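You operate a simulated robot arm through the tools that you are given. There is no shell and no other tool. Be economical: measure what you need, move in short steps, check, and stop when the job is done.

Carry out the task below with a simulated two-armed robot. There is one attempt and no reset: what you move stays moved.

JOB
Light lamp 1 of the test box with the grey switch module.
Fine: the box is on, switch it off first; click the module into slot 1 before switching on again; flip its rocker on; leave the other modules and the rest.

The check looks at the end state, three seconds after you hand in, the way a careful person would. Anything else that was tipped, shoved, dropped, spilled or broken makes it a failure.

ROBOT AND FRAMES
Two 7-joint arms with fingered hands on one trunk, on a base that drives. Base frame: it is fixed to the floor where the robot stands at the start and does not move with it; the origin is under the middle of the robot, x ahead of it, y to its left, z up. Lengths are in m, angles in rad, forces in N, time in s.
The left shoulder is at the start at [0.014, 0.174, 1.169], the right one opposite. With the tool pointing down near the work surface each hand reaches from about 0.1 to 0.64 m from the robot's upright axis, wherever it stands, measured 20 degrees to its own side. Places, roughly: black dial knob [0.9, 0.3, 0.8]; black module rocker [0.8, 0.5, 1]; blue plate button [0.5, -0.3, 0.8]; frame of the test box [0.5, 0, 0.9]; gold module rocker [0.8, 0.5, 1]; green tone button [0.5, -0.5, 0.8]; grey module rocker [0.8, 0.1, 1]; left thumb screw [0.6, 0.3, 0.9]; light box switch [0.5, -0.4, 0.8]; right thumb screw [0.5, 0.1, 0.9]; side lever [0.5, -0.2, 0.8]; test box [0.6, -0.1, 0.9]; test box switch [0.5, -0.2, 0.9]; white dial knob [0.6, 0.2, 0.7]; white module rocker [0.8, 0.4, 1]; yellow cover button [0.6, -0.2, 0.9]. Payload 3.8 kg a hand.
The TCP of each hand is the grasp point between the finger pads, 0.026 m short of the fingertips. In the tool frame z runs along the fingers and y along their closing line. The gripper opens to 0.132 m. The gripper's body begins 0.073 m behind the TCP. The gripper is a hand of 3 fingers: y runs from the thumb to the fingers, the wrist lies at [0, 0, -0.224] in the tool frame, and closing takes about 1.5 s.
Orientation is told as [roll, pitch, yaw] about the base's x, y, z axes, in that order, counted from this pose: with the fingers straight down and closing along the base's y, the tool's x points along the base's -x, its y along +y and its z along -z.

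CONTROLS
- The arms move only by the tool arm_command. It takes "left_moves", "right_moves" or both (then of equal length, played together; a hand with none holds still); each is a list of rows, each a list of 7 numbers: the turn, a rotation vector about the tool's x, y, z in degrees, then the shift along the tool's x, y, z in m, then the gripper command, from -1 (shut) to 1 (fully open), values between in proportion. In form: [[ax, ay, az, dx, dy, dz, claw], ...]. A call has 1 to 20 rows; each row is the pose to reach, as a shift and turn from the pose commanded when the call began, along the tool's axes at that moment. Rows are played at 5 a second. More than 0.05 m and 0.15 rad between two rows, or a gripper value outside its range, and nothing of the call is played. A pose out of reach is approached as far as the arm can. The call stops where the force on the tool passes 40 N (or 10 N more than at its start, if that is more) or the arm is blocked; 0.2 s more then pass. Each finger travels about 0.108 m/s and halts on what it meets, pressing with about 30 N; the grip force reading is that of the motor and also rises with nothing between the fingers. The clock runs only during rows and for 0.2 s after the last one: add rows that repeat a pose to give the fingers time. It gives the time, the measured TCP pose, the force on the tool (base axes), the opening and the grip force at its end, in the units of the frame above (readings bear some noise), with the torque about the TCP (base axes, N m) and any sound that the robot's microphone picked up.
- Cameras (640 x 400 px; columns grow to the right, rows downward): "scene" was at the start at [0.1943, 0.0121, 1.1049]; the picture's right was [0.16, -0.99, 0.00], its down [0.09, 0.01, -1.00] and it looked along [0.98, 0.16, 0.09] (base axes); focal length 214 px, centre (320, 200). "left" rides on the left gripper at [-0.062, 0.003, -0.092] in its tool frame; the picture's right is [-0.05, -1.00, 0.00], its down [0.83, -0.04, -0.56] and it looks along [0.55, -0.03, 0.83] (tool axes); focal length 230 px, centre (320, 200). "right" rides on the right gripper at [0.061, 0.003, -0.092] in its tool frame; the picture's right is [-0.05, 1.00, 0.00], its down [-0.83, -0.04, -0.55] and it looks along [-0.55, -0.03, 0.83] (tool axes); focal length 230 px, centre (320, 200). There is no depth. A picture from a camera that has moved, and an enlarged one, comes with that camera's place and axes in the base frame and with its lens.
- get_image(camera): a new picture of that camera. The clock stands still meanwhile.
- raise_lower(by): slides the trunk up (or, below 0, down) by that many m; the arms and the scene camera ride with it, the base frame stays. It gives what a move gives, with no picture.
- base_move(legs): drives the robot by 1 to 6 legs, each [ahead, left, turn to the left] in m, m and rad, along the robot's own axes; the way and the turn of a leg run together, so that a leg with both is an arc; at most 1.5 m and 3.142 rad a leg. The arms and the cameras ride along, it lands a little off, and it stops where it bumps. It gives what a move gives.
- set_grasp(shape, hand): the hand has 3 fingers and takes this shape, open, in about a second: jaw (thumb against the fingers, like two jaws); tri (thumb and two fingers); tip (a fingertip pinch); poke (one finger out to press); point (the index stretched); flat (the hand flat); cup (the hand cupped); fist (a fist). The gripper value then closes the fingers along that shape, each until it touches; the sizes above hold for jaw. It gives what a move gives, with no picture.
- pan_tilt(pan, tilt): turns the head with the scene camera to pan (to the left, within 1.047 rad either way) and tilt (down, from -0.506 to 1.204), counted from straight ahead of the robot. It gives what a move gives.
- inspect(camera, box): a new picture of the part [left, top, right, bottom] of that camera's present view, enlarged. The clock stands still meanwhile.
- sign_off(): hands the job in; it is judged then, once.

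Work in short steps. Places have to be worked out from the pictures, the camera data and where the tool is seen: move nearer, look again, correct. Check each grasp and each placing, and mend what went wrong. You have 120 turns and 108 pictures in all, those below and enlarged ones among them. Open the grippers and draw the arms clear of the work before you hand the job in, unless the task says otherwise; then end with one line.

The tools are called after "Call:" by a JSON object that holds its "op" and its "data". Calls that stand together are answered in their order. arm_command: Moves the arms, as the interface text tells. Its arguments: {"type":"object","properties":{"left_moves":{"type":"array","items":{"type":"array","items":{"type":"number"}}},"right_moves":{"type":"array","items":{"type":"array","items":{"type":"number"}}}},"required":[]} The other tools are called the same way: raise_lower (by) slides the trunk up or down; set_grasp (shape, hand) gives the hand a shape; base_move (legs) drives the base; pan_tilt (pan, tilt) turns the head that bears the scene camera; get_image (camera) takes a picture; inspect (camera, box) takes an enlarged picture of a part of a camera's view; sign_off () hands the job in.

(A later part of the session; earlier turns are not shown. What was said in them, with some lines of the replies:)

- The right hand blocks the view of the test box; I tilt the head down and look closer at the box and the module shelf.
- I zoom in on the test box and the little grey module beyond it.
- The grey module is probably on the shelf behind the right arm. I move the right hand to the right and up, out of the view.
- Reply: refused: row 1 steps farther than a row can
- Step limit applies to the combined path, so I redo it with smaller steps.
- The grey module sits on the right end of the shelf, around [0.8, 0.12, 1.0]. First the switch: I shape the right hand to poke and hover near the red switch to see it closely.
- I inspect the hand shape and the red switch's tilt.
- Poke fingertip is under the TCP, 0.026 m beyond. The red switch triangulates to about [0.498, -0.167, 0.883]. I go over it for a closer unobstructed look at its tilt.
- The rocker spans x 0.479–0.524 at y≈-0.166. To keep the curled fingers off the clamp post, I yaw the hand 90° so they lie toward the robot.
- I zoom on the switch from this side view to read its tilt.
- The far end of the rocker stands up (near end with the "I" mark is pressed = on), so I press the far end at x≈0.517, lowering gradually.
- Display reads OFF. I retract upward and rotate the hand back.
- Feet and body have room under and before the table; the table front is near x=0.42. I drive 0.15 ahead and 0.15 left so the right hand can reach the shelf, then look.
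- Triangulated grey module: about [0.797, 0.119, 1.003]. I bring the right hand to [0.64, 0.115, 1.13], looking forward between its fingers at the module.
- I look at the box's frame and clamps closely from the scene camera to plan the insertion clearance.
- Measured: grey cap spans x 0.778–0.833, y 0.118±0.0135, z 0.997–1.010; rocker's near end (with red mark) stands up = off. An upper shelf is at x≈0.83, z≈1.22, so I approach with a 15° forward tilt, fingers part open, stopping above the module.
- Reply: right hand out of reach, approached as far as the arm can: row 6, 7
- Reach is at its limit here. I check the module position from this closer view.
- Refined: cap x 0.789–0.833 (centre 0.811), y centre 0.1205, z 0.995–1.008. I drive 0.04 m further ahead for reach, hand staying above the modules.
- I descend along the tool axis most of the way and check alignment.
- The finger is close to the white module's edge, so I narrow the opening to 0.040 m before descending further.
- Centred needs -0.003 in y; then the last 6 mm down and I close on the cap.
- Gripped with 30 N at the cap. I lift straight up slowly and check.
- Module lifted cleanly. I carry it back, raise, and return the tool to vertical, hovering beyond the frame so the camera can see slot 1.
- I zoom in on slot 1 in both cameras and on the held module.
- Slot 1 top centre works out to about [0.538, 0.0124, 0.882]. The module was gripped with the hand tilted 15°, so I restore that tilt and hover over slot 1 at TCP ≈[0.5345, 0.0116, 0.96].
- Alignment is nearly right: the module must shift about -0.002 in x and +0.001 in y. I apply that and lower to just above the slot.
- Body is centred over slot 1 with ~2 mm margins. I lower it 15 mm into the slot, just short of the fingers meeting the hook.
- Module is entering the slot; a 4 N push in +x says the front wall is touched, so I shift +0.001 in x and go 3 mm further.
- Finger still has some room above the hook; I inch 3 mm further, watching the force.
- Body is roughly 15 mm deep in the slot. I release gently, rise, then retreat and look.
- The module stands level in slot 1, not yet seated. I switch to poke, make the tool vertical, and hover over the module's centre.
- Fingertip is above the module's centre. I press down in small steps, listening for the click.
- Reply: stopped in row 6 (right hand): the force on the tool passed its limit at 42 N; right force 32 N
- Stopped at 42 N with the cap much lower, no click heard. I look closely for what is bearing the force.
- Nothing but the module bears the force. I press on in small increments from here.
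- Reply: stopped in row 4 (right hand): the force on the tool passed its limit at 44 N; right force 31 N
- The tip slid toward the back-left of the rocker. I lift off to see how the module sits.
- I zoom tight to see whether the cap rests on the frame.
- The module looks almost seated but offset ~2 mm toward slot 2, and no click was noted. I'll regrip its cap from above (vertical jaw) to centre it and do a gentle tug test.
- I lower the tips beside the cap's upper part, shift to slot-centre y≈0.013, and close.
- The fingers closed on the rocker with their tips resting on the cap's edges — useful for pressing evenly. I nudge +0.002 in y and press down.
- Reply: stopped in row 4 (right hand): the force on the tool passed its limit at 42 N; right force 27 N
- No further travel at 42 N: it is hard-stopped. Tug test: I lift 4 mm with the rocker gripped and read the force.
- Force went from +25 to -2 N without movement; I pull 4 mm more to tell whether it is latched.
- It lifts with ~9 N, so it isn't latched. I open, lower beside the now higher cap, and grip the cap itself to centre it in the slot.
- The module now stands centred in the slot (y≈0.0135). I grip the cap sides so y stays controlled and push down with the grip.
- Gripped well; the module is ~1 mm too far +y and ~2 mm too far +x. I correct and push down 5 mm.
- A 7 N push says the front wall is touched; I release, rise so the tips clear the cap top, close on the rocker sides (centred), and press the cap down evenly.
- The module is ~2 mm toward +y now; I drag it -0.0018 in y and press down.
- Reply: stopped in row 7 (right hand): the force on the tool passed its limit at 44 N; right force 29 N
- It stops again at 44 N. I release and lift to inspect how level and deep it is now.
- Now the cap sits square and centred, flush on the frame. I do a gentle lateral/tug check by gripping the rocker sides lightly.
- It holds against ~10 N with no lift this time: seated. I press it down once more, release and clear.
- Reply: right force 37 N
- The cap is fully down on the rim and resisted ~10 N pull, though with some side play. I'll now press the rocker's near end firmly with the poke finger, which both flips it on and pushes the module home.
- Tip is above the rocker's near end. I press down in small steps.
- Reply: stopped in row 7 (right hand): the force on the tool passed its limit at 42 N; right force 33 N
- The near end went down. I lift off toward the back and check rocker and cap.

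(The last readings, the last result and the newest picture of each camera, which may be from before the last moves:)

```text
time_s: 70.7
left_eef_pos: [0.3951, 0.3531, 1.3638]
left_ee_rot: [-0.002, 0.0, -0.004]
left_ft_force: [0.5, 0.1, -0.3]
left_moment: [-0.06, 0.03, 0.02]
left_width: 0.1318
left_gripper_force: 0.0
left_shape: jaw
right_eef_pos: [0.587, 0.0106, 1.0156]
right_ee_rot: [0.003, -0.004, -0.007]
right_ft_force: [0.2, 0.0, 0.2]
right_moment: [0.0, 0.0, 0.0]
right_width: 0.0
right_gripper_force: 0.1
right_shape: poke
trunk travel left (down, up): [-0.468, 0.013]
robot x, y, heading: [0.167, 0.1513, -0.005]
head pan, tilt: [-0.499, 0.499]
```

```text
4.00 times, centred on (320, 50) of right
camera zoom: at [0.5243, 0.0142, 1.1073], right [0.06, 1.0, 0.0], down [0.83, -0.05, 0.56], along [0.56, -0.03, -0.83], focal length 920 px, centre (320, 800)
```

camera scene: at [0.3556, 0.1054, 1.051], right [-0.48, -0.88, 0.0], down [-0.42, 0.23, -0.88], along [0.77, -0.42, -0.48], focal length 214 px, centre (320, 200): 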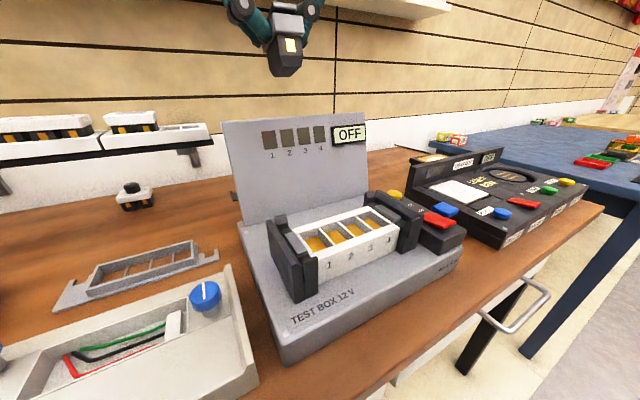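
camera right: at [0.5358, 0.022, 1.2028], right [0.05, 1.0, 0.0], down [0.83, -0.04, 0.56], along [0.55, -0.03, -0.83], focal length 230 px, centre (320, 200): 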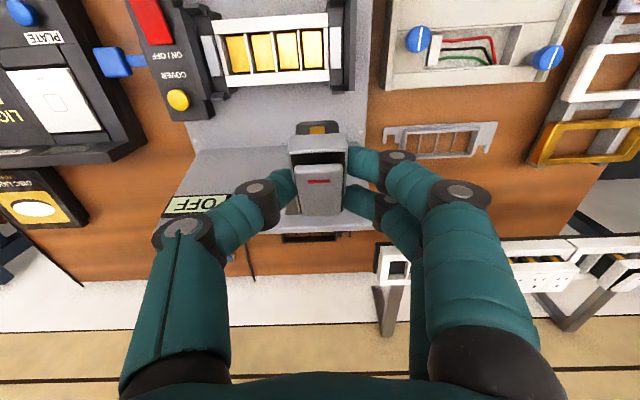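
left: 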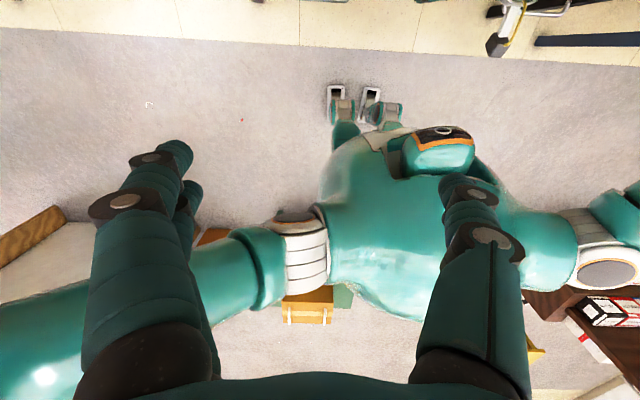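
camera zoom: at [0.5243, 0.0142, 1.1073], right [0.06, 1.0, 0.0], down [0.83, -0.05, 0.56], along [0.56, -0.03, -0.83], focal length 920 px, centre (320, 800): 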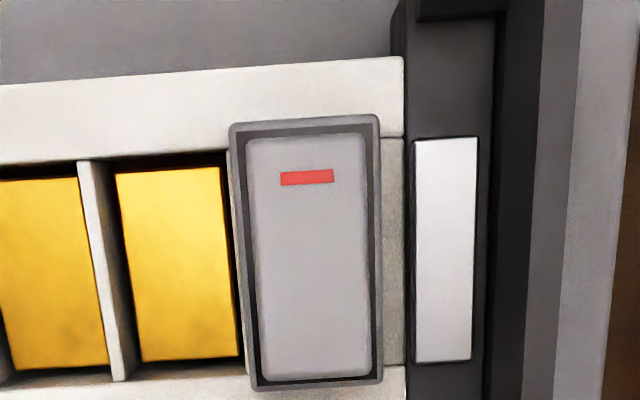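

Rocker is on, cap flush and centred. Now I go to the red switch with the hand yawed 90° as before, hovering over its near end.

Call:
{"op": "arm_command", "data": {"right_moves": [[0, 0, 0, 0.03, -0.02, -0.03, 1], [0, 0, -8, 0.06, -0.05, -0.03, 1], [0, 0, -16, 0.08, -0.08, -0.03, 1], [0, 0, -24, 0.1, -0.11, -0.03, 1], [0, 0, -32, 0.1, -0.14, -0.03, 1], [0, 0, -40, 0.1, -0.17, -0.03, 1], [0, 0, -48, 0.1, -0.177, -0.03, 1], [0, 0, -56, 0.1, -0.177, -0.03, 1], [0, 0, -64, 0.1, -0.177, -0.03, 1], [0, 0, -72, 0.1, -0.177, -0.03, 1], [0, 0, -80, 0.1, -0.177, -0.03, 1], [0, 0, -88, 0.1, -0.177, 0.01, 1], [0, 0, -90, 0.1, -0.177, 0.04, 1], [0, 0, -90, 0.1, -0.177, 0.06, 1], [0, 0, -90, 0.1, -0.177, 0.06, 1]]}}

Call:
{"op": "inspect", "data": {"camera": "scene", "box": [320, 110, 480, 260]}}

```text
time_s: 73.9
left_eef_pos: [0.3939, 0.3519, 1.3647]
left_ee_rot: [-0.003, -0.003, -0.003]
left_ft_force: [-0.1, -0.4, -0.4]
left_moment: [0.04, 0.01, 0.01]
left_width: 0.1319
left_gripper_force: 0.1
left_shape: jaw
right_eef_pos: [0.4849, -0.1656, 0.9549]
right_ee_rot: [-0.008, -0.004, 1.567]
right_ft_force: [0.6, -0.7, -0.1]
right_moment: [-0.02, 0.01, 0.01]
right_width: 0.0
right_gripper_force: 0.0
right_shape: poke
trunk travel left (down, up): [-0.468, 0.013]
robot x, y, heading: [0.1684, 0.1524, -0.003]
head pan, tilt: [-0.499, 0.499]
```

```text
2.67 times, centred on (400, 185) of scene
camera zoom: at [0.3553, 0.1046, 1.0509], right [-0.48, -0.88, 0.0], down [-0.42, 0.23, -0.88], along [0.77, -0.42, -0.48], focal length 572 px, centre (107, 240)
```

zoom: 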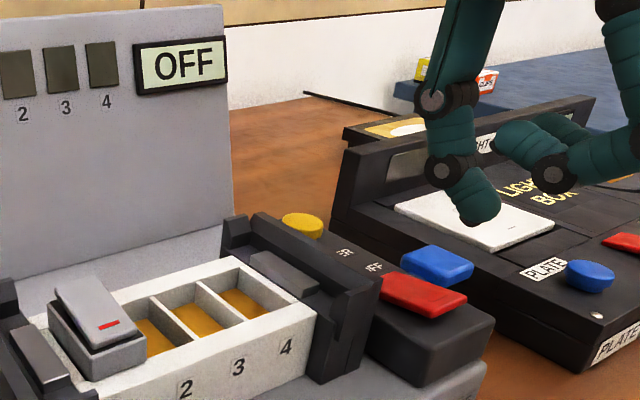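

Near end of the red rocker stands up; I press it down.

Call:
{"op": "arm_command", "data": {"right_moves": [[0, 0, 0, 0, 0, 0.025, 1], [0, 0, 0, 0, 0, 0.035, 1], [0, 0, 0, 0, 0, 0.041, 1], [0, 0, 0, 0, 0, 0.046, 1], [0, 0, 0, 0, 0, 0.05, 1]]}}

Call:
{"op": "inspect", "data": {"camera": "scene", "box": [250, 110, 480, 270]}}

```text
time_s: 75.1
left_eef_pos: [0.3935, 0.3525, 1.3635]
left_ee_rot: [-0.001, 0.001, -0.005]
left_ft_force: [-0.4, -0.4, 0.4]
left_moment: [-0.02, -0.02, 0.02]
left_width: 0.1318
left_gripper_force: 0.1
left_shape: jaw
right_eef_pos: [0.4861, -0.1656, 0.9047]
right_ee_rot: [-0.007, -0.002, 1.564]
right_ft_force: [-0.1, 0.3, 0.4]
right_moment: [-0.02, 0.03, 0.05]
right_width: 0.0
right_gripper_force: 0.1
right_shape: poke
trunk travel left (down, up): [-0.468, 0.013]
robot x, y, heading: [0.166, 0.1551, -0.008]
head pan, tilt: [-0.499, 0.499]
```

```text
2.50 times, centred on (365, 190) of scene
camera zoom: at [0.3553, 0.1045, 1.0509], right [-0.48, -0.88, 0.0], down [-0.42, 0.23, -0.88], along [0.77, -0.42, -0.48], focal length 536 px, centre (208, 225)
```

zoom: 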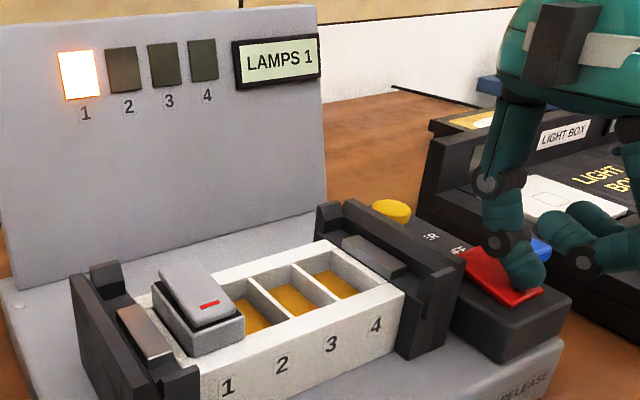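

Lamp 1 is lit and the display reads LAMPS 1. I raise the hand, rotate it back and withdraw it toward the robot.

Call:
{"op": "arm_command", "data": {"right_moves": [[0, 0, 0, 0, 0, -0.04, 1], [0, 0, 0, 0, 0, -0.08, 1], [0, 0, 0, 0, 0, -0.12, 1], [0, 0, 8, 0, 0.01, -0.15, 1], [0, 0, 16, 0, 0.02, -0.18, 1], [0, 0, 24, 0, 0.03, -0.2, 1], [0, 0, 32, 0, 0.04, -0.2, 1], [0, 0, 40, 0, 0.05, -0.2, 1], [0, 0, 48, 0, 0.06, -0.2, 1], [0, 0, 56, 0, 0.06, -0.2, 1], [0, 0, 64, 0, 0.06, -0.2, 1], [0, 0, 72, 0, 0.06, -0.2, 1], [0, 0, 80, 0, 0.06, -0.2, 1], [0, 0, 88, 0, 0.06, -0.2, 1]]}}

Call:
{"op": "set_grasp", "data": {"hand": "right", "shape": "jaw"}}

Call:
{"op": "pan_tilt", "data": {"pan": -0.2, "tilt": 0.35}}

Call:
{"op": "get_image", "data": {"camera": "scene"}}

Call:
{"op": "inspect", "data": {"camera": "scene", "box": [240, 140, 480, 310]}}

```text
time_s: 78.1
left_eef_pos: [0.3941, 0.3518, 1.3639]
left_ee_rot: [-0.001, 0.001, -0.005]
left_ft_force: [0.1, 0.3, -0.2]
left_moment: [0.0, 0.03, 0.02]
left_width: 0.1319
left_gripper_force: 0.1
left_shape: jaw
right_eef_pos: [0.4247, -0.1667, 1.1054]
right_ee_rot: [0.006, -0.007, 0.027]
right_ft_force: [-1.2, 0.2, 0.2]
right_moment: [-0.01, -0.01, -0.02]
right_width: 0.0
right_gripper_force: 0.0
right_shape: poke
trunk travel left (down, up): [-0.468, 0.013]
robot x, y, heading: [0.1713, 0.1496, -0.002]
head pan, tilt: [-0.499, 0.499]
```

```text
time_s: 79.0
left_eef_pos: [0.3939, 0.3524, 1.3646]
left_ee_rot: [-0.002, 0.001, -0.004]
left_ft_force: [-0.1, -0.2, 1.0]
left_moment: [0.02, 0.01, -0.03]
left_width: 0.1319
left_gripper_force: 0.0
left_shape: jaw
right_eef_pos: [0.425, -0.1659, 1.1051]
right_ee_rot: [0.004, -0.007, 0.029]
right_ft_force: [0.0, -0.7, -0.1]
right_moment: [0.01, 0.02, 0.01]
right_width: 0.1319
right_gripper_force: 0.0
right_shape: jaw
trunk travel left (down, up): [-0.468, 0.013]
robot x, y, heading: [0.1675, 0.1514, -0.003]
head pan, tilt: [-0.499, 0.499]
```

```text
time_s: 79.8
left_eef_pos: [0.3936, 0.3533, 1.3623]
left_ee_rot: [-0.002, -0.001, -0.003]
left_ft_force: [-0.5, -1.1, -0.7]
left_moment: [0.0, -0.02, 0.05]
left_width: 0.1317
left_gripper_force: 0.0
left_shape: jaw
right_eef_pos: [0.4244, -0.166, 1.104]
right_ee_rot: [0.006, -0.007, 0.031]
right_ft_force: [-0.7, 0.0, 0.5]
right_moment: [0.0, 0.01, 0.01]
right_width: 0.1319
right_gripper_force: 0.1
right_shape: jaw
trunk travel left (down, up): [-0.468, 0.013]
robot x, y, heading: [0.1672, 0.1484, -0.007]
head pan, tilt: [-0.201, 0.351]
```

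```text
13 pictures are left
camera scene: at [0.3667, 0.1294, 1.0646], right [-0.2, -0.98, 0.0], down [-0.34, 0.07, -0.94], along [0.92, -0.19, -0.34], focal length 214 px, centre (320, 200)
```

scene: 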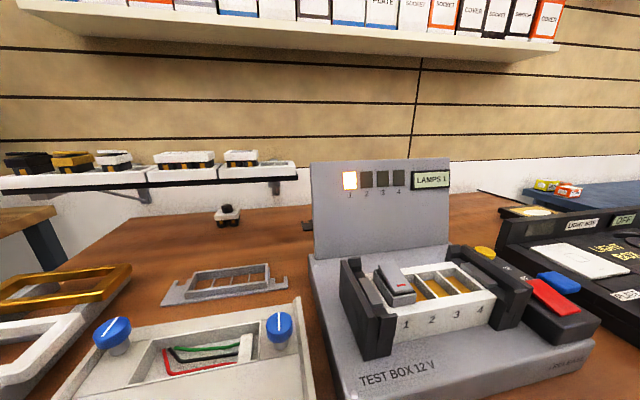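

```text
2.35 times, centred on (360, 225) of scene
camera zoom: at [0.3667, 0.1294, 1.0646], right [-0.2, -0.98, 0.0], down [-0.34, 0.07, -0.94], along [0.92, -0.19, -0.34], focal length 505 px, centre (226, 141)
```

zoom: 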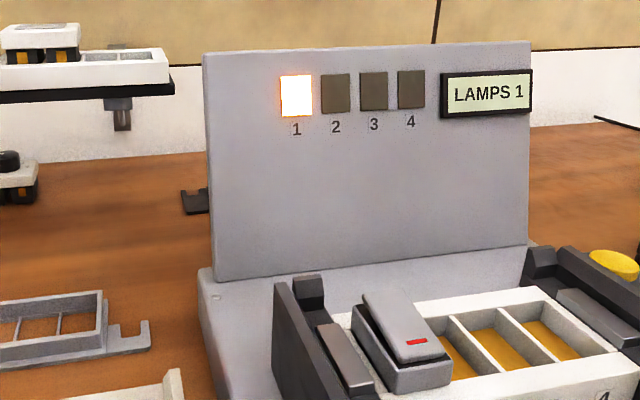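

Lamp 1 stays lit, the other modules and fixtures are undisturbed, and both hands are open and clear, so I hand it in.

Call:
{"op": "sign_off", "data": {}}

```text
The job is handed in.
```

Lamp 1 is lit and the display reads LAMPS 1. With the box switched off, I put the grey module in slot 1, flipped its rocker on, and switched the box back on; the other modules were left alone.
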